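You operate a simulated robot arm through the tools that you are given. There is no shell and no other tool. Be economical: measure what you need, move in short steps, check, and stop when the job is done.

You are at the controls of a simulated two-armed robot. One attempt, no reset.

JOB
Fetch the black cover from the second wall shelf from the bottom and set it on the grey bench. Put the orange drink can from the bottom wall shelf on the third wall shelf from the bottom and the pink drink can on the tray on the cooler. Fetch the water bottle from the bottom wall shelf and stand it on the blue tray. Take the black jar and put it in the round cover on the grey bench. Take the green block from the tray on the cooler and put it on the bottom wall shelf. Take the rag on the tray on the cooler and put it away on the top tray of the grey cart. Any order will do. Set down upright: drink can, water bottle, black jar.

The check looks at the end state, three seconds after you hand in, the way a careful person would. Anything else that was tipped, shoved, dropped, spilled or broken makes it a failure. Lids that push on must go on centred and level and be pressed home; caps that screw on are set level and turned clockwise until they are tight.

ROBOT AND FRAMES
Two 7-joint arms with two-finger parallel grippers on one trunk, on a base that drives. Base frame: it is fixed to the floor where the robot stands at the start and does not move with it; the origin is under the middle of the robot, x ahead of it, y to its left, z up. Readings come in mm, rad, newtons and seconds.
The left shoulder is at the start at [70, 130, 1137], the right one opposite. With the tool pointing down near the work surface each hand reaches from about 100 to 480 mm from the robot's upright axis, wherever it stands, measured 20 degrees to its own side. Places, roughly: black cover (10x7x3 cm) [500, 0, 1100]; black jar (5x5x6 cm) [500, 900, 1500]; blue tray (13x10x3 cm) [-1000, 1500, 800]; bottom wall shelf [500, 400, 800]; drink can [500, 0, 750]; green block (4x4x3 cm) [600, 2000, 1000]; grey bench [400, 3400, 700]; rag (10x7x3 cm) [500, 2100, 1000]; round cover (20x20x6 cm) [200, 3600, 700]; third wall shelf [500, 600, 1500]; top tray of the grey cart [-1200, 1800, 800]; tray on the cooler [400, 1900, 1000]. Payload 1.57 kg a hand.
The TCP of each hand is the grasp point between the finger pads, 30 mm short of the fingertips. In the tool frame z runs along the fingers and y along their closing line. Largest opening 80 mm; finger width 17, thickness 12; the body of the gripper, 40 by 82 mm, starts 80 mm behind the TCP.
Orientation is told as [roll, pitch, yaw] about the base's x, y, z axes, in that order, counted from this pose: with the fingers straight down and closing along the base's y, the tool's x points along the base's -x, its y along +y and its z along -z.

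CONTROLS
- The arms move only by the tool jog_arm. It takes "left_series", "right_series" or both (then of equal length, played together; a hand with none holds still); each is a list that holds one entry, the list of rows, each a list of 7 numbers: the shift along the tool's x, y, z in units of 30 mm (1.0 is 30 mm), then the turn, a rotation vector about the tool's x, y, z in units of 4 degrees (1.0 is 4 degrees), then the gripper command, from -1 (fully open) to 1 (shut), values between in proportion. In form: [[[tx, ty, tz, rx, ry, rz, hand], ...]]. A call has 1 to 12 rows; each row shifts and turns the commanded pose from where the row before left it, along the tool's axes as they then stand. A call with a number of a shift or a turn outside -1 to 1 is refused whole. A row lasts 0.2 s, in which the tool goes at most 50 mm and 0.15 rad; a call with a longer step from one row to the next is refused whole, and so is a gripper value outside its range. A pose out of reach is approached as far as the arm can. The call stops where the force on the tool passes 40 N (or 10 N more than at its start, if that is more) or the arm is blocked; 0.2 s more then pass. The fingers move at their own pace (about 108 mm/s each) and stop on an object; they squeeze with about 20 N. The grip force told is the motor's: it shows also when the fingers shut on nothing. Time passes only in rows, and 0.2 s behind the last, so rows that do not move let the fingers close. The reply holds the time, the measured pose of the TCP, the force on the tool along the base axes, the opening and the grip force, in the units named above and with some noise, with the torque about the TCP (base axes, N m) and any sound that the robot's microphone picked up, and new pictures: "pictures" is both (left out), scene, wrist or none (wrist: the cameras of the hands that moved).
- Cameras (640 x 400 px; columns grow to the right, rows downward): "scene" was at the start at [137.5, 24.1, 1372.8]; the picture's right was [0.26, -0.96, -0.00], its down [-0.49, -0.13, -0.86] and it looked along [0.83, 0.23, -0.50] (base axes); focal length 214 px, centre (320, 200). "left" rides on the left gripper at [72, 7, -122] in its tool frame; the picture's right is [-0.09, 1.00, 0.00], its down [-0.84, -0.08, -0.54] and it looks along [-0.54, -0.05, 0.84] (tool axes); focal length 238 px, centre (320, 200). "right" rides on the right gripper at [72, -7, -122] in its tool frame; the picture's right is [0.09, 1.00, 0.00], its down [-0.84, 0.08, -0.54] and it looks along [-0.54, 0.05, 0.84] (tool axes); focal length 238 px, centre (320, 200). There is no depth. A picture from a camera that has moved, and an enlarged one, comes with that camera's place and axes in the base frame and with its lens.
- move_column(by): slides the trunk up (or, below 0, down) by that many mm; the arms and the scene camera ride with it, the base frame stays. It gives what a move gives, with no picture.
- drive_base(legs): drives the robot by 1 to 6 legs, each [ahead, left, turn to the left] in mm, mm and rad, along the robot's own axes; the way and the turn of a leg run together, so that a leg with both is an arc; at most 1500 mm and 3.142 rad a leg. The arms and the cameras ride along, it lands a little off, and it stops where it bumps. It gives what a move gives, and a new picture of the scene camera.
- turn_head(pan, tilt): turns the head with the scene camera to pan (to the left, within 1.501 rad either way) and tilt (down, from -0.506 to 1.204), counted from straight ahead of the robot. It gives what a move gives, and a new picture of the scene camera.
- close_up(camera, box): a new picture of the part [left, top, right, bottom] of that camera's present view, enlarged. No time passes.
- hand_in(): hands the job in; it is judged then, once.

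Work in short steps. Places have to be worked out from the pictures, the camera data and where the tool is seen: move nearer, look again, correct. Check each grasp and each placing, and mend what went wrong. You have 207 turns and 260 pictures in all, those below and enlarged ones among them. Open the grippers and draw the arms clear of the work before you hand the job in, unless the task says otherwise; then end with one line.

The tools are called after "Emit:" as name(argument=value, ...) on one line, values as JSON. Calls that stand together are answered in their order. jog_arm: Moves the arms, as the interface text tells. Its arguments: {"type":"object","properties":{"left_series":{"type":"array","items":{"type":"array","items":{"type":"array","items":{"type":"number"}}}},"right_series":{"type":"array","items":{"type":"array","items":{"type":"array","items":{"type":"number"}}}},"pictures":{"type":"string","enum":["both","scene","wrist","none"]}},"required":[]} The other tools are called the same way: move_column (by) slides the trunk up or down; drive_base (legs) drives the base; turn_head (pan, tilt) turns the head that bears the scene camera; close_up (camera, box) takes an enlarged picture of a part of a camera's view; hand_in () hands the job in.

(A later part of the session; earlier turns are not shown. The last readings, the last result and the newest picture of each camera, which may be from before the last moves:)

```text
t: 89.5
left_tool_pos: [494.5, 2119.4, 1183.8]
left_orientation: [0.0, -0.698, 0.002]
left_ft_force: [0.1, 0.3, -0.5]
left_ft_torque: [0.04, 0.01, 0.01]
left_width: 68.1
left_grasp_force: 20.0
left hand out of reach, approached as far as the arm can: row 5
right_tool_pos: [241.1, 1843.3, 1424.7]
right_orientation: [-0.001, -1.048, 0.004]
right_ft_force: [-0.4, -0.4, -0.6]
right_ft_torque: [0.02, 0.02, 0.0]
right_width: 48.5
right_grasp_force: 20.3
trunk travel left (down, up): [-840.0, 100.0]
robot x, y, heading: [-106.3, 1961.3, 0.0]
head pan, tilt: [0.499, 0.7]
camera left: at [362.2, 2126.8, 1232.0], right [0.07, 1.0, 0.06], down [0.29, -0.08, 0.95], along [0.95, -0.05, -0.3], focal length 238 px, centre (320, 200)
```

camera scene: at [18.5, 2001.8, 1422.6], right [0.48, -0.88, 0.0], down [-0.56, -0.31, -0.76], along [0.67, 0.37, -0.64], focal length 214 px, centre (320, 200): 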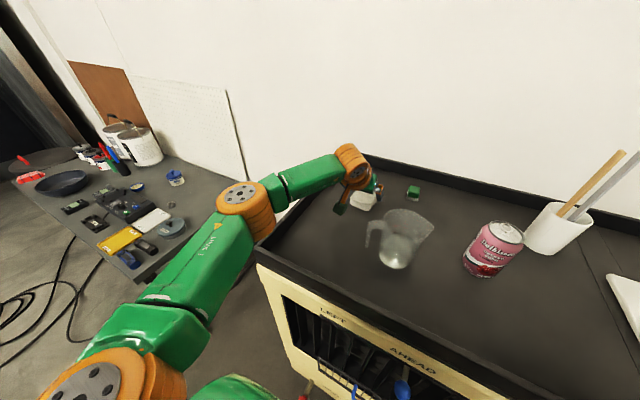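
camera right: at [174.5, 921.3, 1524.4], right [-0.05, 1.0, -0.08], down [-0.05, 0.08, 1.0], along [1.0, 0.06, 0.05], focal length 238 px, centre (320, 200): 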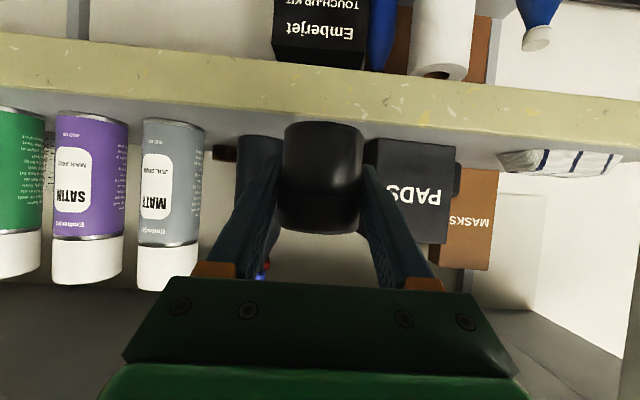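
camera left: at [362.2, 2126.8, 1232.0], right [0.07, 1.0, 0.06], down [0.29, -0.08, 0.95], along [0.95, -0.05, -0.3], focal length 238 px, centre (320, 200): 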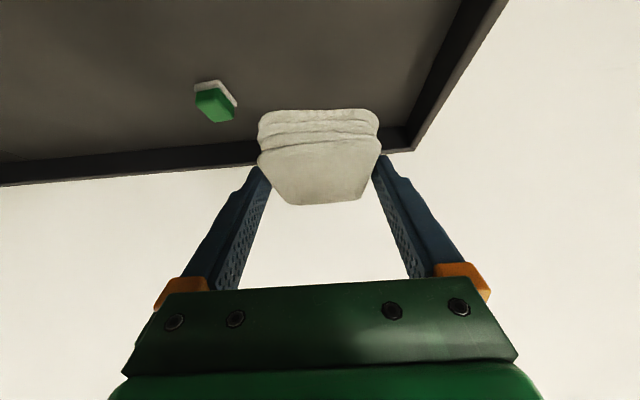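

The rag is lifted. Pulling the left arm in, then backing away from the cooler and looking towards the bench.

Emit:
jog_arm(left_series=[[[0.7, 0, -0.59, 0, 0, 0, 1], [0.7, 0, -0.59, 0, 0, 0, 1], [0.7, 0, -0.59, 0, 0, 0, 1], [0.7, 0, -0.59, 0, 0, 0, 1], [0.7, 0, -0.59, 0, 0, 0, 1], [0.7, 0, -0.59, 0, 0, 0, 1], [0, 0, 0, 0, 0, 0, 1]]], pictures="none")

Emit:
drive_base(legs=[[-250, 0, 0], [0, 500, 0]])

Emit:
turn_head(pan=0.9, tilt=0.7)

```text
t: 91.2
left_tool_pos: [495.3, 2119.4, 1182.6]
left_orientation: [-0.001, -0.695, 0.002]
left_ft_force: [0.7, 0.3, -0.2]
left_ft_torque: [-0.02, -0.02, 0.0]
left_width: 67.5
left_grasp_force: 19.9
left hand out of reach, approached as far as the arm can: row 1, 2, 3, 4, 5, 6
right_tool_pos: [242.3, 1842.6, 1425.4]
right_orientation: [0.0, -1.047, 0.001]
right_ft_force: [-0.3, 0.2, 0.0]
right_ft_torque: [0.0, -0.01, 0.01]
right_width: 48.8
right_grasp_force: 19.6
trunk travel left (down, up): [-840.0, 100.0]
robot x, y, heading: [-107.3, 1960.0, 0.006]
head pan, tilt: [0.499, 0.7]
```

```text
t: 95.6
left_tool_pos: [249.1, 2626.7, 1183.3]
left_orientation: [0.001, -0.697, -0.004]
left_ft_force: [0.7, -1.1, 0.2]
left_ft_torque: [0.02, -0.02, -0.02]
left_width: 65.6
left_grasp_force: 19.7
right_tool_pos: [-6.2, 2350.7, 1424.8]
right_orientation: [0.004, -1.047, -0.008]
right_ft_force: [1.2, -0.8, -0.7]
right_ft_torque: [0.0, -0.01, 0.04]
right_width: 49.0
right_grasp_force: 20.3
trunk travel left (down, up): [-840.0, 100.0]
robot x, y, heading: [-356.8, 2472.4, -0.005]
head pan, tilt: [0.499, 0.7]
camera scene: at [-228.5, 2511.0, 1422.6], right [0.48, -0.88, 0.0], down [-0.57, -0.3, -0.77], along [0.67, 0.36, -0.64], focal length 214 px, centre (320, 200)
```

scene: 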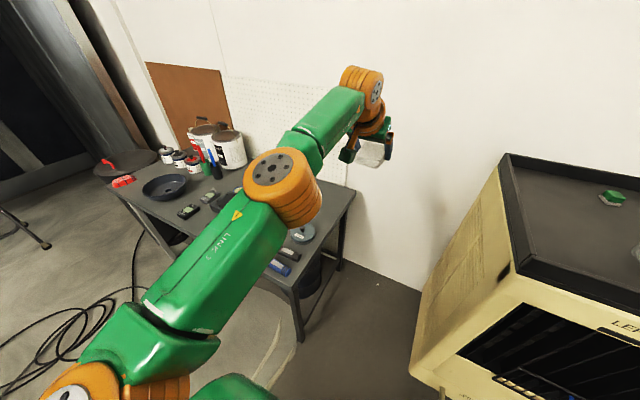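

```text
t: 96.4
left_tool_pos: [248.4, 2627.7, 1184.1]
left_orientation: [0.0, -0.696, -0.003]
left_ft_force: [-0.6, -0.8, -0.5]
left_ft_torque: [0.0, -0.02, -0.04]
left_width: 65.8
left_grasp_force: 19.8
right_tool_pos: [-6.4, 2352.4, 1425.2]
right_orientation: [0.0, -1.048, -0.002]
right_ft_force: [0.2, 0.1, -1.0]
right_ft_torque: [-0.05, 0.01, 0.01]
right_width: 48.6
right_grasp_force: 19.7
trunk travel left (down, up): [-840.0, 100.0]
robot x, y, heading: [-354.9, 2477.1, -0.001]
head pan, tilt: [0.901, 0.7]
camera scene: at [-250.3, 2539.6, 1422.6], right [0.78, -0.62, 0.0], down [-0.4, -0.5, -0.76], along [0.48, 0.6, -0.64], focal length 214 px, centre (320, 200)
```

scene: 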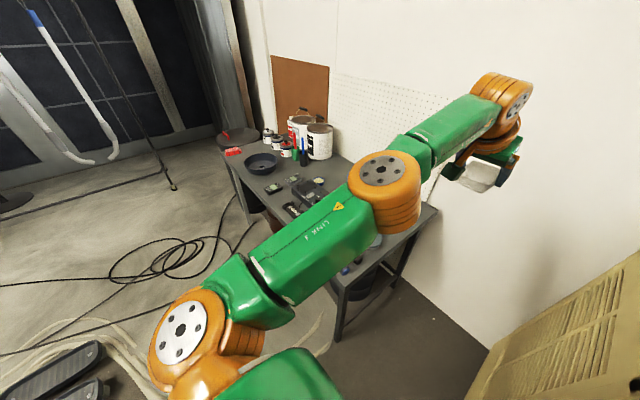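

The left arm didn't retract because it sits at a joint limit. I'll try moving it slightly down and back.

Emit:
jog_arm(left_series=[[[0.643, 0, 0.766, 0, 0, 0, 1], [0.643, 0, 0.766, 0, 0, 0, 1], [0.7, 0, -0.59, 0, 0, 0, 1], [0.7, 0, -0.59, 0, 0, 0, 1], [0.7, 0, -0.59, 0, 0, 0, 1], [0.7, 0, -0.59, 0, 0, 0, 1], [0.7, 0, -0.59, 0, 0, 0, 1], [0, 0, 0, 0, 0, 0, 1]]], pictures="scene")

```text
t: 98.2
left_tool_pos: [260.9, 2611.4, 1131.4]
left_orientation: [0.001, -0.696, -0.005]
left_ft_force: [-0.5, -0.9, -0.5]
left_ft_torque: [0.0, -0.01, -0.01]
left_width: 65.3
left_grasp_force: 19.8
left hand out of reach, approached as far as the arm can: row 1, 2, 3, 4, 5, 6, 7
right_tool_pos: [-5.8, 2351.9, 1425.5]
right_orientation: [-0.001, -1.047, -0.006]
right_ft_force: [-1.3, -0.5, -1.5]
right_ft_torque: [0.01, 0.03, 0.02]
right_width: 48.8
right_grasp_force: 20.2
trunk travel left (down, up): [-840.0, 100.0]
robot x, y, heading: [-351.7, 2473.3, -0.004]
head pan, tilt: [0.901, 0.7]
camera scene: at [-250.1, 2539.1, 1422.6], right [0.78, -0.62, 0.0], down [-0.4, -0.5, -0.76], along [0.48, 0.6, -0.64], focal length 214 px, centre (320, 200)
```

scene: 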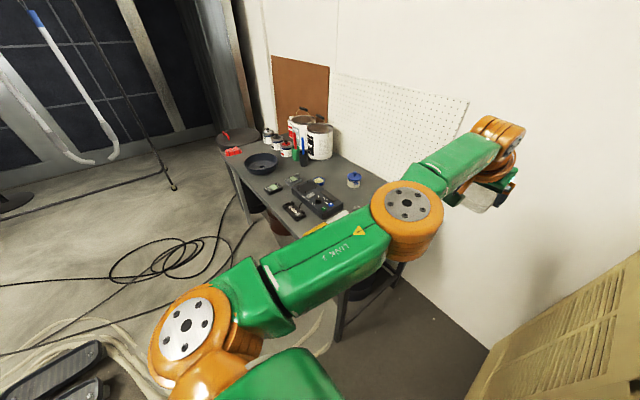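

Still limited. I'll try restoring the -60° pitch that worked before.

Emit:
jog_arm(left_series=[[[-0.3, 0, 0, 0, -1, 0, 1], [-0.3, 0, 0, 0, -1, 0, 1], [-0.3, 0, 0, 0, -1, 0, 1], [-0.3, 0, 0, 0, -1, 0, 1], [-0.3, 0, 0, 0, -1, 0, 1], [0, 0, 0, 0, 0, 0, 1]]], pictures="none")

Emit:
jog_arm(left_series=[[[0.5, 0, -0.866, 0, 0, 0, 1], [0.5, 0, -0.866, 0, 0, 0, 1], [0.5, 0, -0.866, 0, 0, 0, 1], [0.5, 0, -0.866, 0, 0, 0, 1], [0, 0, 0, 0, 0, 0, 1]]], pictures="none")

```text
t: 99.6
left_tool_pos: [302.8, 2561.9, 1169.4]
left_orientation: [0.001, -1.045, -0.005]
left_ft_force: [-0.7, -0.1, 0.0]
left_ft_torque: [0.0, 0.01, -0.01]
left_width: 65.2
left_grasp_force: 20.6
left hand out of reach, approached as far as the arm can: row 1, 2, 4, 5
right_tool_pos: [-7.4, 2353.1, 1425.5]
right_orientation: [0.0, -1.049, -0.005]
right_ft_force: [-0.4, -0.1, -0.5]
right_ft_torque: [-0.02, 0.0, -0.02]
right_width: 49.1
right_grasp_force: 19.8
trunk travel left (down, up): [-840.0, 100.0]
robot x, y, heading: [-353.4, 2471.6, 0.0]
head pan, tilt: [0.901, 0.7]
```

```text
t: 100.8
left_tool_pos: [302.4, 2561.3, 1168.9]
left_orientation: [0.0, -1.044, -0.004]
left_ft_force: [-0.4, -0.1, -0.3]
left_ft_torque: [-0.01, 0.02, 0.01]
left_width: 65.4
left_grasp_force: 20.5
left hand out of reach, approached as far as the arm can: row 1, 2, 3, 4
right_tool_pos: [-6.0, 2352.3, 1425.8]
right_orientation: [0.0, -1.046, -0.004]
right_ft_force: [-0.9, 0.1, -0.9]
right_ft_torque: [0.0, 0.01, -0.05]
right_width: 48.6
right_grasp_force: 20.3
trunk travel left (down, up): [-840.0, 100.0]
robot x, y, heading: [-351.4, 2475.7, -0.0]
head pan, tilt: [0.901, 0.7]
```

The hand drifted inward. Trying to move it outward (+y) and down.

Emit:
jog_arm(left_series=[[[0, 1, 0, 0, 0, 0, 1], [0, 1, 0, 0, 0, 0, 1], [0.866, 0, 0.5, 0, 0, 0, 1], [0.866, 0, 0.5, 0, 0, 0, 1], [0.5, 0, -0.866, 0, 0, 0, 1], [0.5, 0, -0.866, 0, 0, 0, 1], [0, 0, 0, 0, 0, 0, 1]]], pictures="scene")

```text
t: 102.4
left_tool_pos: [246.2, 2619.5, 1109.3]
left_orientation: [0.001, -1.044, -0.006]
left_ft_force: [0.6, -1.3, -0.3]
left_ft_torque: [-0.02, 0.03, 0.0]
left_width: 65.1
left_grasp_force: 20.0
left hand out of reach, approached as far as the arm can: row 1
right_tool_pos: [-5.2, 2350.8, 1425.2]
right_orientation: [0.001, -1.046, -0.006]
right_ft_force: [0.3, 0.1, -1.3]
right_ft_torque: [0.01, 0.02, -0.01]
right_width: 48.8
right_grasp_force: 20.5
trunk travel left (down, up): [-840.0, 100.0]
robot x, y, heading: [-355.2, 2474.9, -0.007]
head pan, tilt: [0.901, 0.7]
camera scene: at [-249.3, 2538.2, 1422.5], right [0.78, -0.62, 0.0], down [-0.4, -0.5, -0.76], along [0.48, 0.6, -0.64], focal length 214 px, centre (320, 200)
```

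scene: 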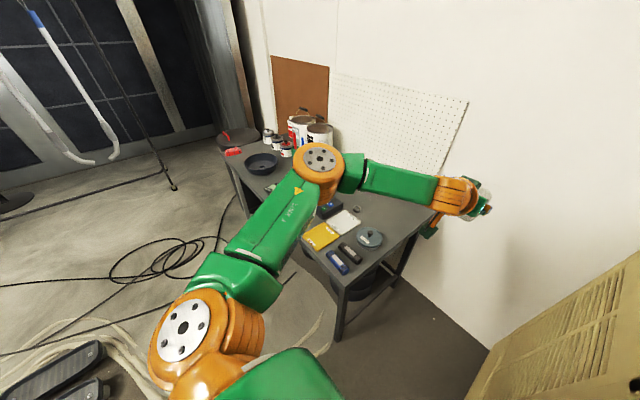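

Freed. Pulling the left hand back and a little outward.

Emit:
jog_arm(left_series=[[[0.45, 0.4, -0.78, 0, 0, 0, 1], [0.45, 0.4, -0.78, 0, 0, 0, 1], [0.45, 0.4, -0.78, 0, 0, 0, 1], [0.45, 0.4, -0.78, 0, 0, 0, 1], [0.45, 0.4, -0.78, 0, 0, 0, 1], [0.45, 0, -0.78, 0, 0, 0, 1], [0.45, 0, -0.78, 0, 0, 0, 1], [0.45, 0, -0.78, 0, 0, 0, 1], [0, 0, 0, 0, 0, 0, 1]]], pictures="wrist")

```text
t: 104.4
left_tool_pos: [69.0, 2686.0, 1112.0]
left_orientation: [-0.001, -1.046, -0.003]
left_ft_force: [-0.5, -0.5, -0.2]
left_ft_torque: [-0.02, 0.01, -0.03]
left_width: 65.3
left_grasp_force: 20.1
left hand out of reach, approached as far as the arm can: row 7, 8
right_tool_pos: [-8.0, 2352.3, 1425.5]
right_orientation: [0.0, -1.047, -0.006]
right_ft_force: [0.6, -0.3, -0.2]
right_ft_torque: [-0.02, 0.01, 0.0]
right_width: 48.6
right_grasp_force: 19.9
trunk travel left (down, up): [-840.0, 100.0]
robot x, y, heading: [-351.6, 2473.6, -0.007]
head pan, tilt: [0.901, 0.7]
camera left: at [-72.2, 2693.5, 1112.1], right [0.05, 1.0, 0.08], down [-0.05, -0.08, 1.0], along [1.0, -0.05, 0.05], focal length 238 px, centre (320, 200)
```

left: 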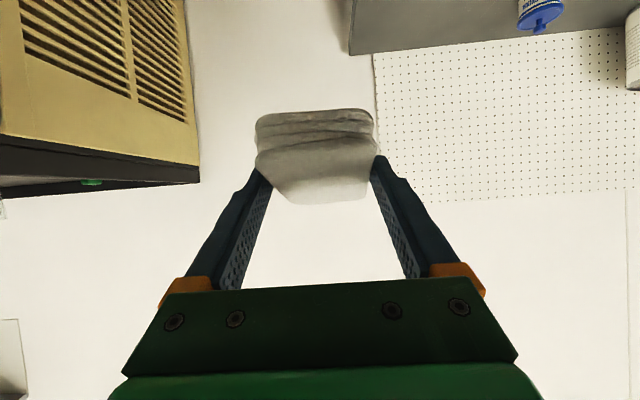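

The rag hand is tucked in. Driving left along the bench front to y≈3300, then looking at the round cover.

Emit:
drive_base(legs=[[0, 850, 0]])

Emit:
turn_head(pan=0.5, tilt=0.8)

```text
t: 109.0
left_tool_pos: [63.9, 3553.4, 1112.9]
left_orientation: [0.002, -1.046, 0.006]
left_ft_force: [0.0, -0.9, -0.2]
left_ft_torque: [-0.01, 0.01, 0.0]
left_width: 64.7
left_grasp_force: 20.0
right_tool_pos: [-7.1, 3219.5, 1424.3]
right_orientation: [0.002, -1.046, 0.007]
right_ft_force: [0.2, 0.2, -0.5]
right_ft_torque: [-0.02, 0.01, 0.01]
right_width: 48.6
right_grasp_force: 20.1
trunk travel left (down, up): [-840.0, 100.0]
robot x, y, heading: [-357.8, 3336.1, 0.007]
head pan, tilt: [0.901, 0.7]
camera scene: at [-253.0, 3403.3, 1422.6], right [0.79, -0.61, 0.0], down [-0.4, -0.51, -0.77], along [0.47, 0.6, -0.64], focal length 214 px, centre (320, 200)
```

scene: 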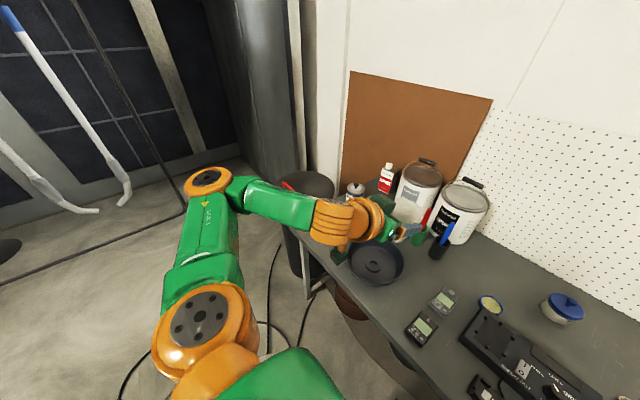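

```text
t: 109.9
left_tool_pos: [64.4, 3554.7, 1112.3]
left_orientation: [0.001, -1.046, 0.007]
left_ft_force: [-0.4, 0.7, 1.3]
left_ft_torque: [-0.01, 0.02, -0.02]
left_width: 64.9
left_grasp_force: 19.9
right_tool_pos: [-7.2, 3221.7, 1426.4]
right_orientation: [0.001, -1.046, 0.008]
right_ft_force: [0.3, 0.1, -0.7]
right_ft_torque: [-0.01, -0.01, -0.07]
right_width: 48.9
right_grasp_force: 20.0
trunk travel left (down, up): [-840.0, 100.0]
robot x, y, heading: [-356.4, 3337.1, 0.011]
head pan, tilt: [0.499, 0.799]
camera scene: at [-234.8, 3377.1, 1414.3], right [0.49, -0.87, 0.0], down [-0.63, -0.35, -0.7], along [0.61, 0.34, -0.72], focal length 214 px, centre (320, 200)
```

scene: 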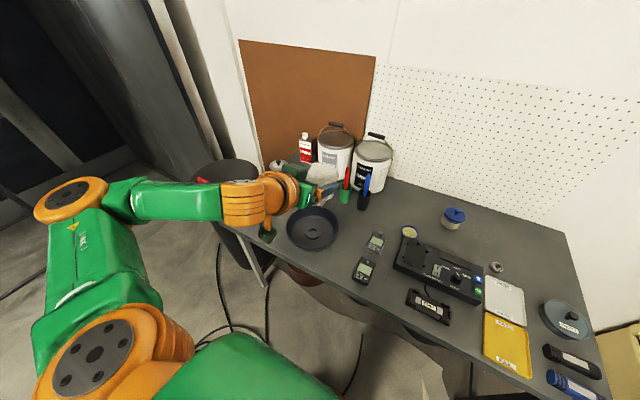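

The bowl-like round cover is at about (183,3635), rim z≈745 and bench ≈690. I'll reposition slightly and turn left 0.64 rad so the right hand points at it.

Emit:
drive_base(legs=[[20, 63, 0], [0, 0, 0.64]])

Emit:
turn_head(pan=-0.2, tilt=0.85)

```text
t: 112.6
left_tool_pos: [-125.7, 3823.3, 1111.8]
left_orientation: [0.0, -1.045, 0.64]
left_ft_force: [-0.1, 0.2, -0.3]
left_ft_torque: [0.0, -0.01, 0.01]
left_width: 64.8
left_grasp_force: 20.2
right_tool_pos: [13.7, 3513.7, 1424.6]
right_orientation: [-0.001, -1.047, 0.641]
right_ft_force: [0.0, 0.9, -1.0]
right_ft_torque: [0.03, 0.03, -0.02]
right_width: 48.9
right_grasp_force: 19.9
trunk travel left (down, up): [-840.0, 100.0]
robot x, y, heading: [-339.8, 3397.4, 0.643]
head pan, tilt: [0.499, 0.799]
camera scene: at [-261.8, 3503.7, 1414.3], right [0.91, -0.42, 0.0], down [-0.3, -0.65, -0.7], along [0.29, 0.63, -0.72], focal length 214 px, centre (320, 200)
```

scene: 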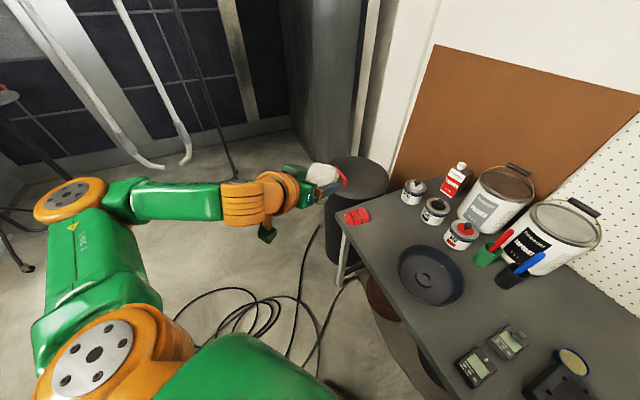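

```text
t: 113.7
left_tool_pos: [-125.7, 3822.6, 1112.7]
left_orientation: [-0.001, -1.045, 0.641]
left_ft_force: [0.2, -0.2, -1.4]
left_ft_torque: [0.0, 0.03, 0.02]
left_width: 64.9
left_grasp_force: 20.4
right_tool_pos: [12.0, 3513.7, 1425.9]
right_orientation: [0.0, -1.048, 0.642]
right_ft_force: [1.0, 0.2, -0.5]
right_ft_torque: [-0.01, -0.04, -0.02]
right_width: 48.6
right_grasp_force: 20.1
trunk travel left (down, up): [-840.0, 100.0]
robot x, y, heading: [-333.8, 3403.0, 0.644]
head pan, tilt: [-0.201, 0.85]
camera scene: at [-225.3, 3464.1, 1410.3], right [0.43, -0.9, 0.0], down [-0.68, -0.32, -0.66], along [0.6, 0.28, -0.75], focal length 214 px, centre (320, 200)
```

scene: 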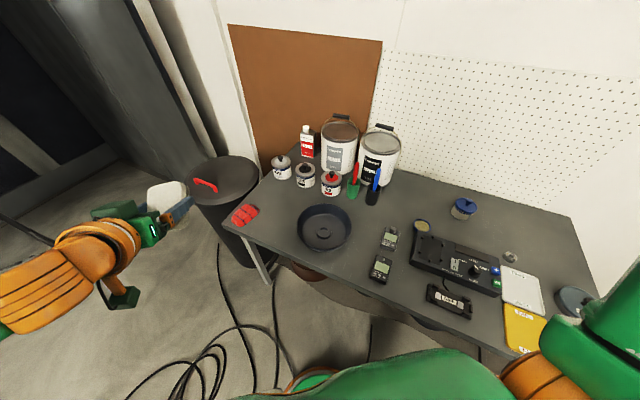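

The bowl is centred about (188,3642), 218 mm straight ahead of the right hand. Lowering the trunk 400 mm, then extending over the bowl.

Emit:
move_column(by=-400)

Emit:
jog_arm(right_series=[[[-0.453, 0, 0.785, 0, 0, 0, 1], [-0.453, 0, 0.785, 0, 0, 0, 1], [-0.453, 0, 0.785, 0, 0, 0, 1], [-0.453, 0, 0.785, 0, 0, 0, 1], [-0.453, 0, 0.785, 0, 0, 0, 1], [-0.453, 0, 0.785, 0, 0, 0, 1], [-0.453, 0, 0.785, 0, 0, 0, 1], [0, 0, 0, 0, 0, 0, 1]]], pictures="none")

Emit:
jog_arm(right_series=[[[0.866, 0, 0.5, 0, 0, 0, 1], [0.866, 0, 0.5, 0, 0, 0, 1], [0.866, 0, 0.5, 0, 0, 0, 1], [0.866, 0, 0.5, 0, 0, 0, 1], [0.866, 0, 0.5, 0, 0, 0, 1], [0, 0, 0, 0, 0, 0, 1]]], pictures="both")

```text
t: 117.5
left_tool_pos: [-126.5, 3823.6, 711.7]
left_orientation: [0.0, -1.045, 0.641]
left_ft_force: [-0.3, 0.6, -0.2]
left_ft_torque: [0.02, 0.04, 0.02]
left_width: 65.2
left_grasp_force: 19.9
right_tool_pos: [12.8, 3513.7, 1025.5]
right_orientation: [0.0, -1.048, 0.639]
right_ft_force: [0.5, 0.4, -0.7]
right_ft_torque: [0.01, -0.01, -0.01]
right_width: 48.7
right_grasp_force: 20.2
trunk travel left (down, up): [-440.0, 500.0]
robot x, y, heading: [-338.8, 3400.1, 0.64]
head pan, tilt: [-0.201, 0.85]
```

```text
t: 119.3
left_tool_pos: [-126.7, 3824.6, 711.4]
left_orientation: [-0.001, -1.045, 0.643]
left_ft_force: [0.8, -0.2, 0.3]
left_ft_torque: [-0.01, 0.01, 0.01]
left_width: 65.0
left_grasp_force: 19.5
right_tool_pos: [155.7, 3616.4, 1016.0]
right_orientation: [-0.002, -1.047, 0.645]
right_ft_force: [-0.2, -0.6, -0.7]
right_ft_torque: [-0.01, 0.02, 0.01]
right_width: 49.0
right_grasp_force: 19.9
right hand out of reach, approached as far as the arm can: row 7
trunk travel left (down, up): [-440.0, 500.0]
robot x, y, heading: [-334.9, 3401.3, 0.644]
head pan, tilt: [-0.201, 0.85]
```

```text
t: 120.7
left_tool_pos: [-127.2, 3822.9, 711.5]
left_orientation: [0.001, -1.047, 0.641]
left_ft_force: [0.3, 0.4, -0.6]
left_ft_torque: [-0.01, -0.01, 0.0]
left_width: 65.1
left_grasp_force: 19.9
right_tool_pos: [154.0, 3613.1, 865.9]
right_orientation: [0.001, -1.047, 0.642]
right_ft_force: [-0.3, 0.2, -1.5]
right_ft_torque: [0.03, 0.01, -0.02]
right_width: 48.4
right_grasp_force: 20.0
right hand out of reach, approached as far as the arm can: row 1
trunk travel left (down, up): [-440.0, 500.0]
robot x, y, heading: [-332.2, 3400.5, 0.643]
head pan, tilt: [-0.201, 0.85]
camera scene: at [-225.4, 3463.9, 1010.3], right [0.43, -0.9, 0.0], down [-0.68, -0.32, -0.66], along [0.6, 0.28, -0.75], focal length 214 px, centre (320, 200)
camera right: at [45.2, 3523.6, 864.6], right [-0.63, 0.77, -0.08], down [-0.09, 0.03, 1.0], along [0.77, 0.64, 0.05], focal length 238 px, centre (320, 200)
```

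scene: 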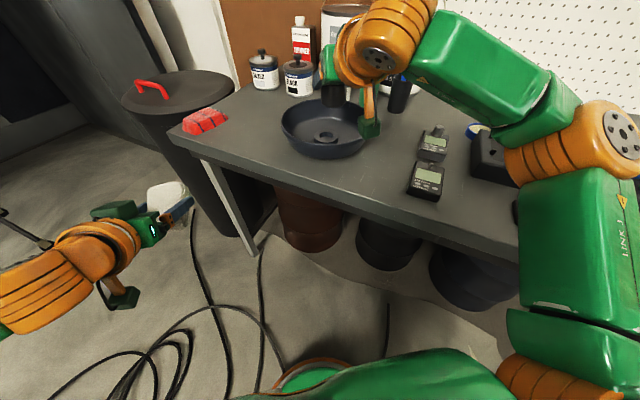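
right: 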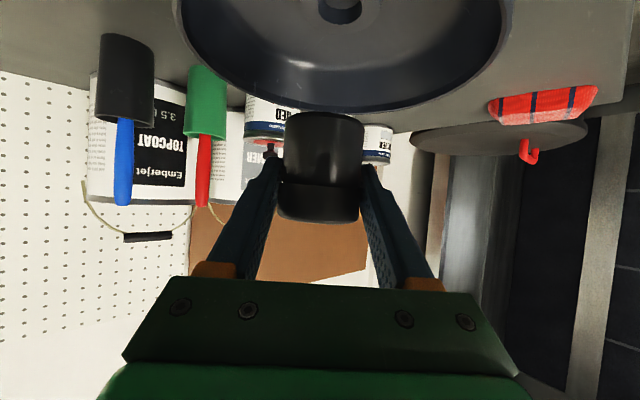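

The bowl has a central nub and a raised rim, so placing the jar with this tilted grip is too tight. I'll set it down on free bench left of the bowl, at about (140,3810), and regrasp from above. First I retract, then move closer.

Emit:
jog_arm(right_series=[[[0.45, 0, -0.78, 0, 0, 0, 1], [0.45, 0, -0.78, 0, 0, 0, 1], [0.45, 0, -0.78, 0, 0, 0, 1], [0.45, 0, -0.78, 0, 0, 0, 1], [0.45, 0, -0.78, 0, 0, 0, 1], [0, 0, 0, 0, 0, 0, 1]]], pictures="none")

Emit:
drive_base(legs=[[120, 0, 0], [0, 0, 0.33]])

```text
t: 122.1
left_tool_pos: [-127.2, 3823.7, 711.7]
left_orientation: [0.001, -1.046, 0.641]
left_ft_force: [0.4, 0.1, -1.1]
left_ft_torque: [0.02, 0.01, 0.01]
left_width: 64.9
left_grasp_force: 20.3
right_tool_pos: [48.4, 3534.3, 865.6]
right_orientation: [0.0, -1.047, 0.639]
right_ft_force: [-0.5, -0.1, -0.6]
right_ft_torque: [0.01, 0.01, -0.02]
right_width: 48.8
right_grasp_force: 20.1
trunk travel left (down, up): [-440.0, 500.0]
robot x, y, heading: [-337.4, 3401.5, 0.643]
head pan, tilt: [-0.201, 0.85]
```

```text
t: 124.4
left_tool_pos: [-177.3, 3941.6, 711.1]
left_orientation: [0.0, -1.044, 0.97]
left_ft_force: [-0.6, -0.8, -1.0]
left_ft_torque: [-0.01, 0.0, 0.02]
left_width: 65.0
left_grasp_force: 20.5
right_tool_pos: [80.6, 3724.5, 866.0]
right_orientation: [0.0, -1.047, 0.967]
right_ft_force: [0.1, 0.3, -1.2]
right_ft_torque: [0.03, -0.04, -0.01]
right_width: 48.6
right_grasp_force: 20.0
trunk travel left (down, up): [-440.0, 500.0]
robot x, y, heading: [-237.7, 3472.7, 0.967]
head pan, tilt: [-0.201, 0.85]
camera scene: at [-155.1, 3568.3, 1010.3], right [0.7, -0.72, 0.0], down [-0.54, -0.52, -0.66], along [0.47, 0.46, -0.75], focal length 214 px, centre (320, 200)
```

scene: 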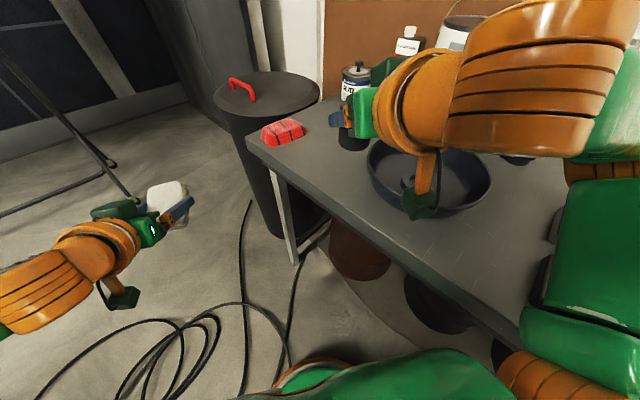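

Extending 100 mm to the free bench spot and lowering most of the way.

Emit:
jog_arm(right_series=[[[-0.417, 0.05, 0.722, 0, 0, 0, 1], [-0.417, 0.05, 0.722, 0, 0, 0, 1], [-0.417, 0.05, 0.722, 0, 0, 0, 1], [-0.417, 0.05, 0.722, 0, 0, 0, 1], [0.866, 0, 0.5, 0, 0, 0, 1], [0.866, 0, 0.5, 0, 0, 0, 1], [0.866, 0, 0.5, 0, 0, 0, 1], [0.433, 0, 0.25, 0, 0, 0, 1], [0, 0, 0, 0, 0, 0, 1]]], pictures="both")

```text
t: 126.4
left_tool_pos: [-177.6, 3940.3, 711.7]
left_orientation: [-0.003, -1.044, 0.971]
left_ft_force: [-0.2, -0.2, -0.7]
left_ft_torque: [0.0, 0.04, -0.02]
left_width: 65.1
left_grasp_force: 20.0
right_tool_pos: [131.2, 3810.7, 763.5]
right_orientation: [0.001, -1.049, 0.971]
right_ft_force: [-1.1, 0.8, 3.2]
right_ft_torque: [0.07, -0.03, 0.03]
right_width: 48.5
right_grasp_force: 19.9
trunk travel left (down, up): [-440.0, 500.0]
robot x, y, heading: [-234.9, 3469.7, 0.966]
head pan, tilt: [-0.201, 0.85]
camera scene: at [-155.7, 3567.9, 1010.5], right [0.7, -0.72, 0.0], down [-0.54, -0.52, -0.66], along [0.47, 0.46, -0.75], focal length 214 px, centre (320, 200)
camera right: at [55.9, 3689.0, 761.2], right [-0.85, 0.53, -0.08], down [-0.09, 0.0, 1.0], along [0.52, 0.85, 0.05], focal length 238 px, centre (320, 200)
```

scene: 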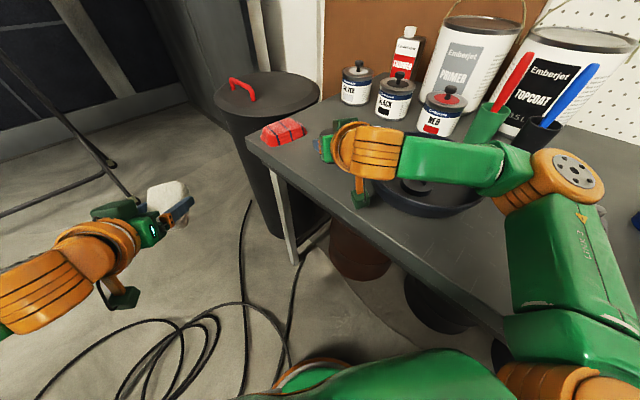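
right: 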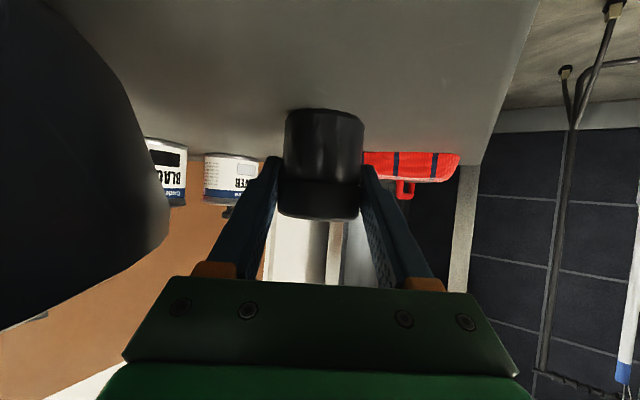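

The force rose slightly, which may be contact. Lowering 3 mm more to see.

Emit:
jog_arm(right_series=[[[0.087, 0, 0.05, 0, 0, 0, 1], [0, 0, 0, 0, 0, 0, 1]]], pictures="none")

Emit:
close_up(camera="scene", box=[240, 80, 520, 255])

```text
t: 127.0
left_tool_pos: [-178.3, 3941.0, 713.1]
left_orientation: [-0.002, -1.044, 0.968]
left_ft_force: [0.0, 0.1, -0.3]
left_ft_torque: [0.0, 0.01, -0.01]
left_width: 64.9
left_grasp_force: 19.6
right_tool_pos: [131.0, 3809.3, 758.1]
right_orientation: [0.0, -1.048, 0.969]
right_ft_force: [-0.6, -0.1, 2.0]
right_ft_torque: [0.04, 0.0, -0.01]
right_width: 48.5
right_grasp_force: 20.0
trunk travel left (down, up): [-440.0, 500.0]
robot x, y, heading: [-237.0, 3471.2, 0.972]
head pan, tilt: [-0.201, 0.85]
```

```text
2.29 times, centred on (380, 168) of scene
camera zoom: at [-155.7, 3567.8, 1010.4], right [0.7, -0.72, 0.0], down [-0.54, -0.52, -0.66], along [0.47, 0.46, -0.75], focal length 490 px, centre (183, 274)
```

zoom: 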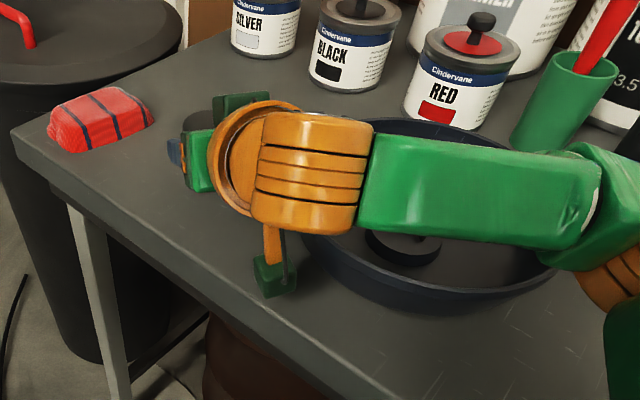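

The force is still only ~2 N. Continuing in 3 mm steps with a wrist picture.

Emit:
jog_arm(right_series=[[[0.087, 0, 0.05, 0, 0, 0, 1], [0.087, 0, 0.05, 0, 0, 0, 1], [0, 0, 0, 0, 0, 0, 1]]], pictures="wrist")

```text
t: 127.8
left_tool_pos: [-177.2, 3939.6, 712.5]
left_orientation: [-0.001, -1.047, 0.969]
left_ft_force: [-0.4, -0.7, -0.3]
left_ft_torque: [0.01, 0.02, 0.01]
left_width: 65.1
left_grasp_force: 19.9
right_tool_pos: [131.4, 3809.4, 752.4]
right_orientation: [0.0, -1.049, 0.969]
right_ft_force: [-1.2, -0.3, 4.2]
right_ft_torque: [0.08, -0.08, -0.01]
right_width: 48.2
right_grasp_force: 20.1
trunk travel left (down, up): [-440.0, 500.0]
robot x, y, heading: [-239.0, 3470.1, 0.971]
head pan, tilt: [-0.201, 0.85]
camera right: at [56.5, 3688.1, 751.7], right [-0.85, 0.53, -0.08], down [-0.09, 0.0, 1.0], along [0.52, 0.85, 0.05], focal length 238 px, centre (320, 200)
```

right: 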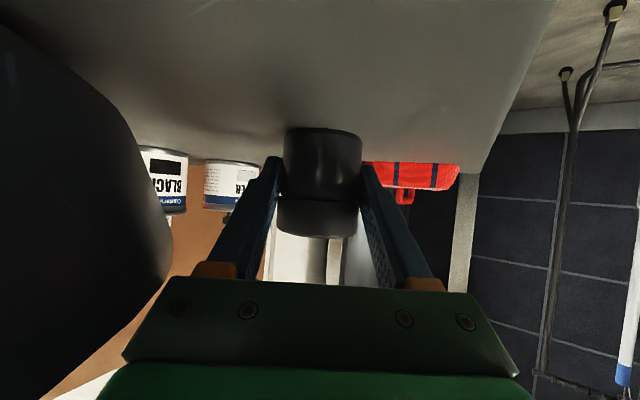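

The jar is standing on the bench (it slid up in the grip). Releasing and backing away horizontally, then raising.

Emit:
jog_arm(right_series=[[[0, 0, 0, 0, 0, 0, -0.5], [0, 0, 0, 0, 0, 0, -0.8], [0, 0, 0, 0, 0, 0, -0.8], [0.25, 0, -0.43, 0, 0, 0, -0.8], [0.5, 0, -0.866, 0, 0, 0, -0.8], [0.5, 0, -0.866, 0, 0, 0, -0.8], [-0.866, 0, -0.5, 0, 0, 0, -1], [-0.866, 0, -0.5, 0, 0, 0, -1], [-0.866, 0, -0.5, 0, 0, 0, -1], [-0.866, 0, -0.5, 0, 0, 0, -1], [-0.866, 0, -0.5, 0, 0, 0, -1], [0, 0, 0, 0, 0, 0, -1]]], pictures="both")

```text
t: 130.4
left_tool_pos: [-178.3, 3940.8, 711.9]
left_orientation: [0.0, -1.044, 0.968]
left_ft_force: [0.6, 0.0, -0.1]
left_ft_torque: [0.04, 0.0, -0.02]
left_width: 64.8
left_grasp_force: 19.6
right_tool_pos: [90.4, 3747.3, 901.7]
right_orientation: [0.0, -1.047, 0.971]
right_ft_force: [1.0, -0.1, 0.5]
right_ft_torque: [-0.01, -0.02, 0.0]
right_width: 79.9
right_grasp_force: 0.0
trunk travel left (down, up): [-440.0, 500.0]
robot x, y, heading: [-239.1, 3471.5, 0.968]
head pan, tilt: [-0.201, 0.85]
camera scene: at [-155.0, 3568.3, 1010.3], right [0.7, -0.72, 0.0], down [-0.54, -0.52, -0.66], along [0.47, 0.46, -0.75], focal length 214 px, centre (320, 200)
camera right: at [15.4, 3626.5, 900.5], right [-0.85, 0.53, -0.08], down [-0.09, 0.0, 1.0], along [0.52, 0.85, 0.05], focal length 238 px, centre (320, 200)
```

scene: 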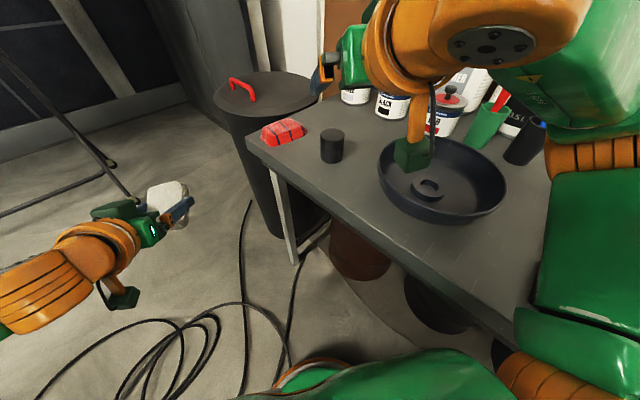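
right: 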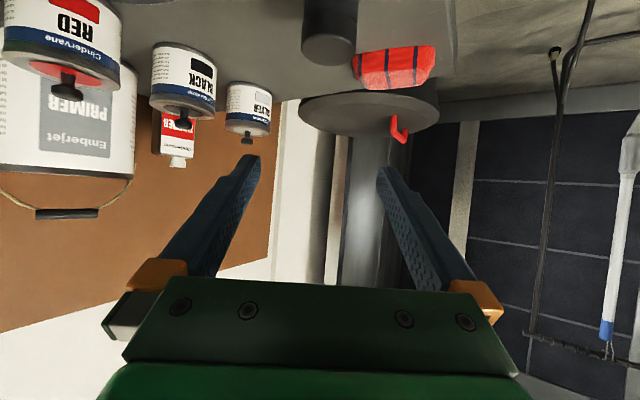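

The jar stands upright at about (133,3812) and the bench is ≈720. I'll raise the trunk 60 mm and turn the right hand to a 20° pitch (nearly straight down).

Emit:
move_column(by=60)

Emit:
jog_arm(right_series=[[[0.47, 0, 0, 0, 1, 0, -1], [0.47, 0, 0, 0, 1, 0, -1], [0.47, 0, 0, 0, 1, 0, -1], [0.47, 0, 0, 0, 1, 0, -1], [0.47, 0, 0, 0, 1, 0, -1], [0.47, 0, 0, 0, 1, 0, -1], [0.47, 0, 0, 0, 1, 0, -1], [0.47, 0, 0, 0, 1, 0, -1], [0.47, 0, 0, 0, 1, 0, -1], [0.47, 0, 0, 0, 1, 0, -1], [0, 0, 0, 0, 0, 0, -0.65]]], pictures="wrist")

```text
t: 131.4
left_tool_pos: [-177.5, 3940.5, 771.7]
left_orientation: [-0.001, -1.045, 0.968]
left_ft_force: [-0.6, 0.5, 0.3]
left_ft_torque: [0.0, 0.0, -0.02]
left_width: 65.1
left_grasp_force: 19.6
right_tool_pos: [91.3, 3747.8, 961.4]
right_orientation: [-0.001, -1.047, 0.967]
right_ft_force: [0.3, -1.2, 0.2]
right_ft_torque: [-0.01, -0.02, -0.01]
right_width: 80.0
right_grasp_force: 0.1
trunk travel left (down, up): [-500.0, 440.0]
robot x, y, heading: [-244.0, 3473.9, 0.972]
head pan, tilt: [-0.201, 0.85]
```

```text
t: 133.8
left_tool_pos: [-178.2, 3941.5, 771.4]
left_orientation: [0.001, -1.046, 0.97]
left_ft_force: [-0.2, -0.5, 0.1]
left_ft_torque: [0.02, -0.02, -0.01]
left_width: 64.9
left_grasp_force: 20.0
right_tool_pos: [32.5, 3663.0, 868.8]
right_orientation: [0.002, -0.348, 0.97]
right_ft_force: [0.3, 0.4, -1.1]
right_ft_torque: [-0.02, 0.04, 0.03]
right_width: 66.0
right_grasp_force: 0.1
trunk travel left (down, up): [-500.0, 440.0]
robot x, y, heading: [-239.7, 3474.6, 0.969]
head pan, tilt: [-0.201, 0.85]
camera right: at [-24.4, 3568.6, 959.2], right [-0.87, 0.49, -0.03], down [0.28, 0.54, 0.79], along [0.41, 0.68, -0.61], focal length 238 px, centre (320, 200)
```

right: 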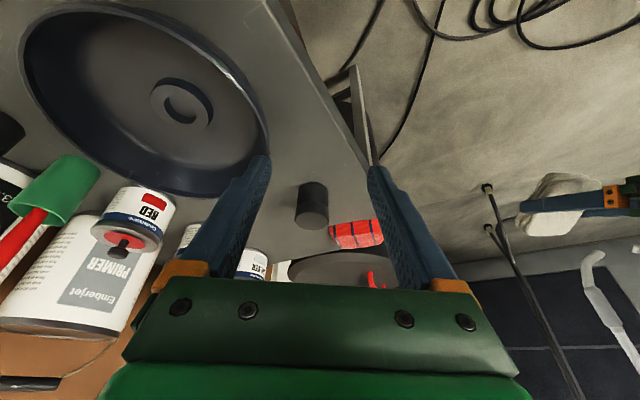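

Jar confirmed at about (134,3808). Moving over it at this height and checking.

Emit:
jog_arm(right_series=[[[-0.8, 0, 0.29, 0, 0, 0, -0.65], [-0.8, 0, 0.29, 0, 0, 0, -0.65], [-0.8, 0, 0.29, 0, 0, 0, -0.65], [-0.8, 0, 0.29, 0, 0, 0, -0.65], [-0.8, 0, 0.29, 0, 0, 0, -0.65], [-0.8, 0, 0.29, 0, 0, 0, -0.65], [-0.8, 0, 0.29, 0, 0, 0, -0.65], [0.32, 0, 0.88, 0, 0, 0, -0.65], [0, 0, 0, 0, 0, 0, -0.65]]], pictures="wrist")

```text
t: 135.8
left_tool_pos: [-177.2, 3940.3, 771.6]
left_orientation: [-0.002, -1.046, 0.971]
left_ft_force: [-0.1, 0.3, -0.4]
left_ft_torque: [-0.01, 0.03, -0.01]
left_width: 65.0
left_grasp_force: 20.4
right_tool_pos: [133.0, 3810.3, 840.9]
right_orientation: [0.0, -0.35, 0.97]
right_ft_force: [-0.1, 0.9, 0.3]
right_ft_torque: [-0.03, -0.04, 0.05]
right_width: 65.8
right_grasp_force: 0.1
trunk travel left (down, up): [-500.0, 440.0]
robot x, y, heading: [-240.9, 3476.4, 0.97]
head pan, tilt: [-0.201, 0.85]
camera right: at [76.4, 3716.2, 931.2], right [-0.87, 0.49, -0.03], down [0.28, 0.54, 0.8], along [0.41, 0.68, -0.61], focal length 238 px, centre (320, 200)
```

right: 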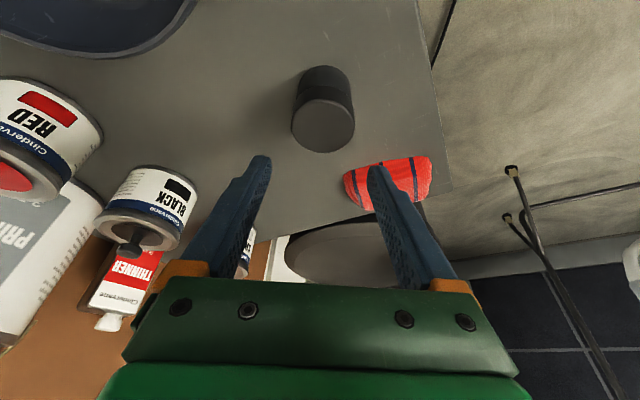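

Jar top is at (131,3807), directly under the TCP. Descending and gripping.

Emit:
jog_arm(right_series=[[[0.308, 0, 0.846, 0, 0, 0, -0.65], [0.308, 0, 0.846, 0, 0, 0, -0.65], [0.308, 0, 0.846, 0, 0, 0, -0.65], [0, 0, 0, 0, 0, 0, -0.65], [0, 0, 0, 0, 0, 0, 0.3], [0, 0, 0, 0, 0, 0, 1], [0, 0, 0, 0, 0, 0, 1]]], pictures="wrist")

```text
t: 137.4
left_tool_pos: [-177.7, 3940.2, 772.1]
left_orientation: [0.0, -1.046, 0.969]
left_ft_force: [0.3, 0.0, -0.9]
left_ft_torque: [-0.01, 0.0, 0.01]
left_width: 65.0
left_grasp_force: 20.2
right_tool_pos: [133.7, 3809.6, 758.5]
right_orientation: [0.0, -0.349, 0.968]
right_ft_force: [0.3, -1.0, -0.2]
right_ft_torque: [0.0, 0.01, 0.02]
right_width: 48.4
right_grasp_force: 20.1
trunk travel left (down, up): [-500.0, 440.0]
robot x, y, heading: [-241.3, 3473.5, 0.97]
head pan, tilt: [-0.201, 0.85]
camera right: at [77.6, 3716.5, 849.1], right [-0.87, 0.49, -0.03], down [0.28, 0.54, 0.8], along [0.41, 0.68, -0.61], focal length 238 px, centre (320, 200)
```

right: 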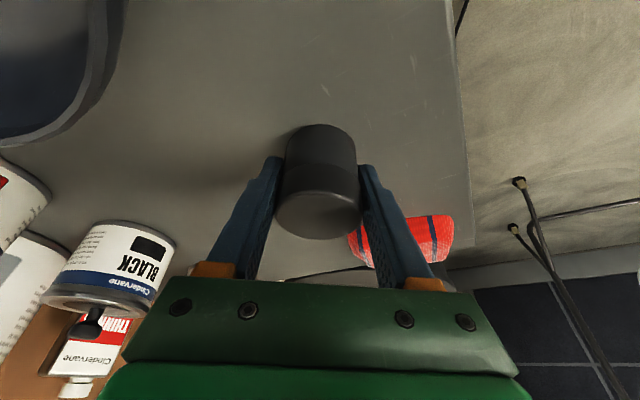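

Jar regripped from above. Lifting 110 mm, retracting 130 mm, then turning right towards the bowl.

Emit:
jog_arm(right_series=[[[-0.313, 0, -0.862, 0, 0, 0, 1], [-0.313, 0, -0.862, 0, 0, 0, 1], [-0.313, 0, -0.862, 0, 0, 0, 1], [-0.313, 0, -0.862, 0, 0, 0, 1], [0.82, 0, -0.3, 0, 0, 0, 1], [0.82, 0, -0.3, 0, 0, 0, 1], [0.82, 0, -0.3, 0, 0, 0, 1], [0.82, 0, -0.3, 0, 0, 0, 1], [0.82, 0, -0.3, 0, 0, 0, 1], [0, 0, 0, 0, 0, 0, 1]]], pictures="none")

Emit:
drive_base(legs=[[0, 0, -0.37]])

Emit:
jog_arm(right_series=[[[0, 0, 0, 0, 0, 0, 1]]], pictures="wrist")

```text
t: 139.6
left_tool_pos: [-178.1, 3941.8, 772.4]
left_orientation: [0.0, -1.044, 0.968]
left_ft_force: [-0.8, -0.5, -1.0]
left_ft_torque: [-0.01, 0.02, -0.01]
left_width: 65.1
left_grasp_force: 19.9
right_tool_pos: [61.7, 3701.6, 869.3]
right_orientation: [0.0, -0.35, 0.969]
right_ft_force: [0.6, 0.8, -0.3]
right_ft_torque: [-0.02, 0.01, 0.0]
right_width: 48.9
right_grasp_force: 20.0
trunk travel left (down, up): [-500.0, 440.0]
robot x, y, heading: [-238.0, 3468.3, 0.967]
head pan, tilt: [-0.201, 0.85]
```

```text
t: 141.1
left_tool_pos: [-10.6, 3886.8, 773.3]
left_orientation: [0.0, -1.044, 0.595]
left_ft_force: [0.0, 0.5, 0.0]
left_ft_torque: [-0.04, 0.03, -0.01]
left_width: 64.8
left_grasp_force: 20.3
right_tool_pos: [124.8, 3578.2, 868.6]
right_orientation: [0.0, -0.349, 0.599]
right_ft_force: [0.1, -0.1, -0.7]
right_ft_torque: [0.0, 0.01, 0.0]
right_width: 48.9
right_grasp_force: 20.2
trunk travel left (down, up): [-500.0, 440.0]
robot x, y, heading: [-240.7, 3473.4, 0.593]
head pan, tilt: [-0.201, 0.85]
camera scene: at [-126.0, 3531.1, 1070.3], right [0.39, -0.92, 0.0], down [-0.69, -0.29, -0.66], along [0.61, 0.26, -0.75], focal length 214 px, centre (320, 200)
```

scene: 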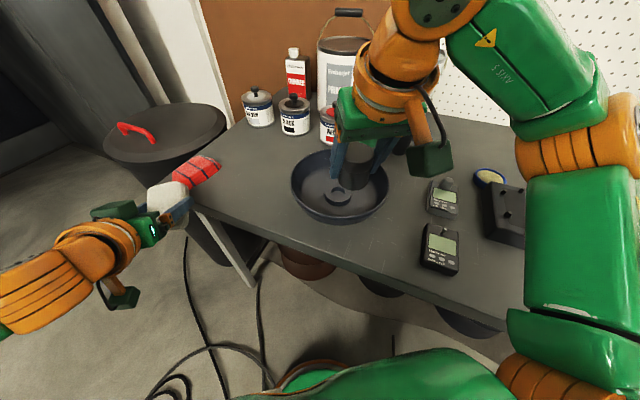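

```text
t: 141.5
left_tool_pos: [-11.3, 3887.0, 771.9]
left_orientation: [0.001, -1.046, 0.599]
left_ft_force: [0.3, -0.3, -0.6]
left_ft_torque: [0.0, -0.01, 0.02]
left_width: 65.0
left_grasp_force: 20.3
right_tool_pos: [124.7, 3578.5, 870.7]
right_orientation: [0.0, -0.348, 0.6]
right_ft_force: [-0.1, 0.3, -0.4]
right_ft_torque: [-0.05, -0.03, -0.01]
right_width: 48.8
right_grasp_force: 19.8
trunk travel left (down, up): [-500.0, 440.0]
robot x, y, heading: [-239.9, 3470.7, 0.601]
head pan, tilt: [-0.201, 0.85]
camera right: at [37.5, 3511.1, 959.7], right [-0.63, 0.77, -0.03], down [0.45, 0.4, 0.8], along [0.63, 0.49, -0.61], focal length 238 px, centre (320, 200)
```

right: 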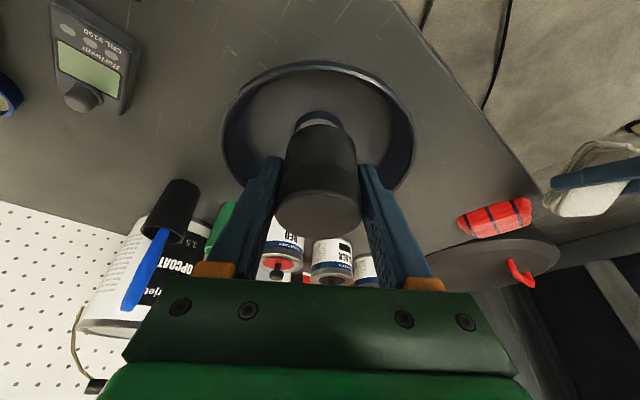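

Hand over the bowl's near side. I'll zoom in to judge the nub and the annulus width.

Emit:
close_up(camera="scene", box=[280, 130, 408, 230])

Emit:
close_up(camera="right", box=[200, 40, 440, 240])

```text
4.00 times, centred on (344, 180) of scene
camera zoom: at [-126.1, 3531.2, 1070.3], right [0.39, -0.92, 0.0], down [-0.69, -0.29, -0.66], along [0.61, 0.26, -0.75], focal length 858 px, centre (224, 280)
```

zoom: 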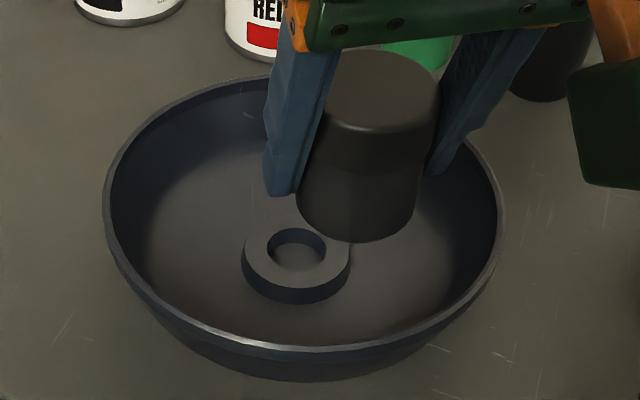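

```text
2.00 times, centred on (320, 140) of right
camera zoom: at [37.5, 3511.1, 959.7], right [-0.63, 0.77, -0.03], down [0.45, 0.4, 0.8], along [0.63, 0.49, -0.61], focal length 477 px, centre (320, 320)
```

zoom: 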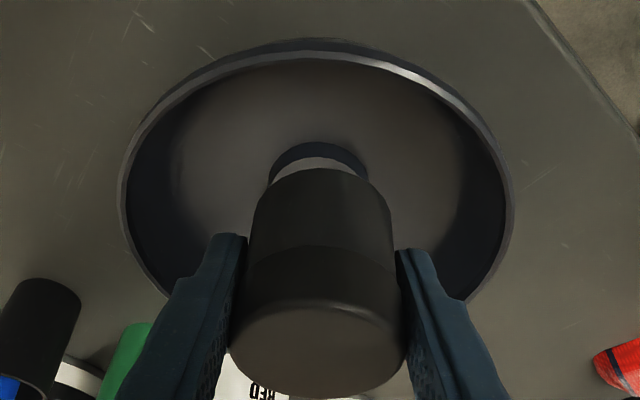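

The cover has a flat-topped ring, about 55 mm across, at its centre, and the jar base is 49 mm. The gap between ring and wall leaves only ±5 mm, so standing the jar centred on the ring is the more stable option. Its centre is about 63 mm ahead.

Emit:
jog_arm(right_series=[[[-0.65, 0, 0.237, 0, 0, 0, 1], [-0.65, 0, 0.237, 0, 0, 0, 1], [-0.65, 0, 0.237, 0, 0, 0, 1], [0.342, 0, 0.94, 0, 0, 0, 1], [0.342, 0, 0.94, 0, 0, 0, 1], [0, 0, 0, 0, 0, 0, 1]]], pictures="wrist")

Emit:
close_up(camera="scene", box=[280, 130, 408, 230])

```text
t: 142.9
left_tool_pos: [-11.3, 3886.8, 771.7]
left_orientation: [0.001, -1.046, 0.599]
left_ft_force: [-0.7, 0.1, 0.5]
left_ft_torque: [-0.04, 0.0, 0.0]
left_width: 64.9
left_grasp_force: 19.9
right_tool_pos: [175.8, 3614.3, 807.8]
right_orientation: [0.001, -0.35, 0.597]
right_ft_force: [-0.3, 0.0, -0.6]
right_ft_torque: [0.03, 0.01, 0.0]
right_width: 49.1
right_grasp_force: 19.7
trunk travel left (down, up): [-500.0, 440.0]
robot x, y, heading: [-241.5, 3476.1, 0.595]
head pan, tilt: [-0.201, 0.85]
camera right: at [89.3, 3546.5, 898.4], right [-0.63, 0.77, -0.03], down [0.45, 0.4, 0.8], along [0.63, 0.49, -0.61], focal length 238 px, centre (320, 200)
```

right: 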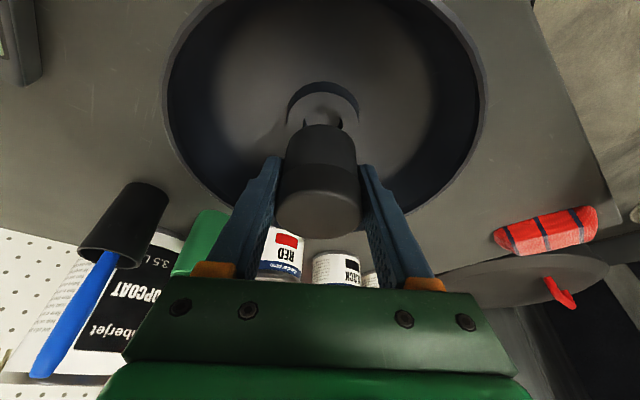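

```text
4.00 times, centred on (344, 180) of scene
camera zoom: at [-126.2, 3531.1, 1070.3], right [0.39, -0.92, 0.0], down [-0.69, -0.29, -0.66], along [0.61, 0.26, -0.75], focal length 858 px, centre (224, 280)
```

zoom: 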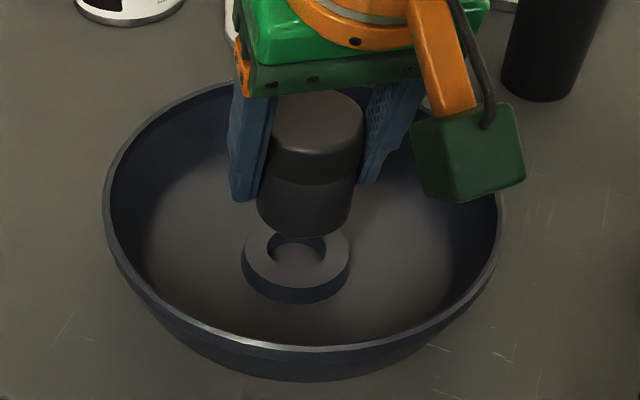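

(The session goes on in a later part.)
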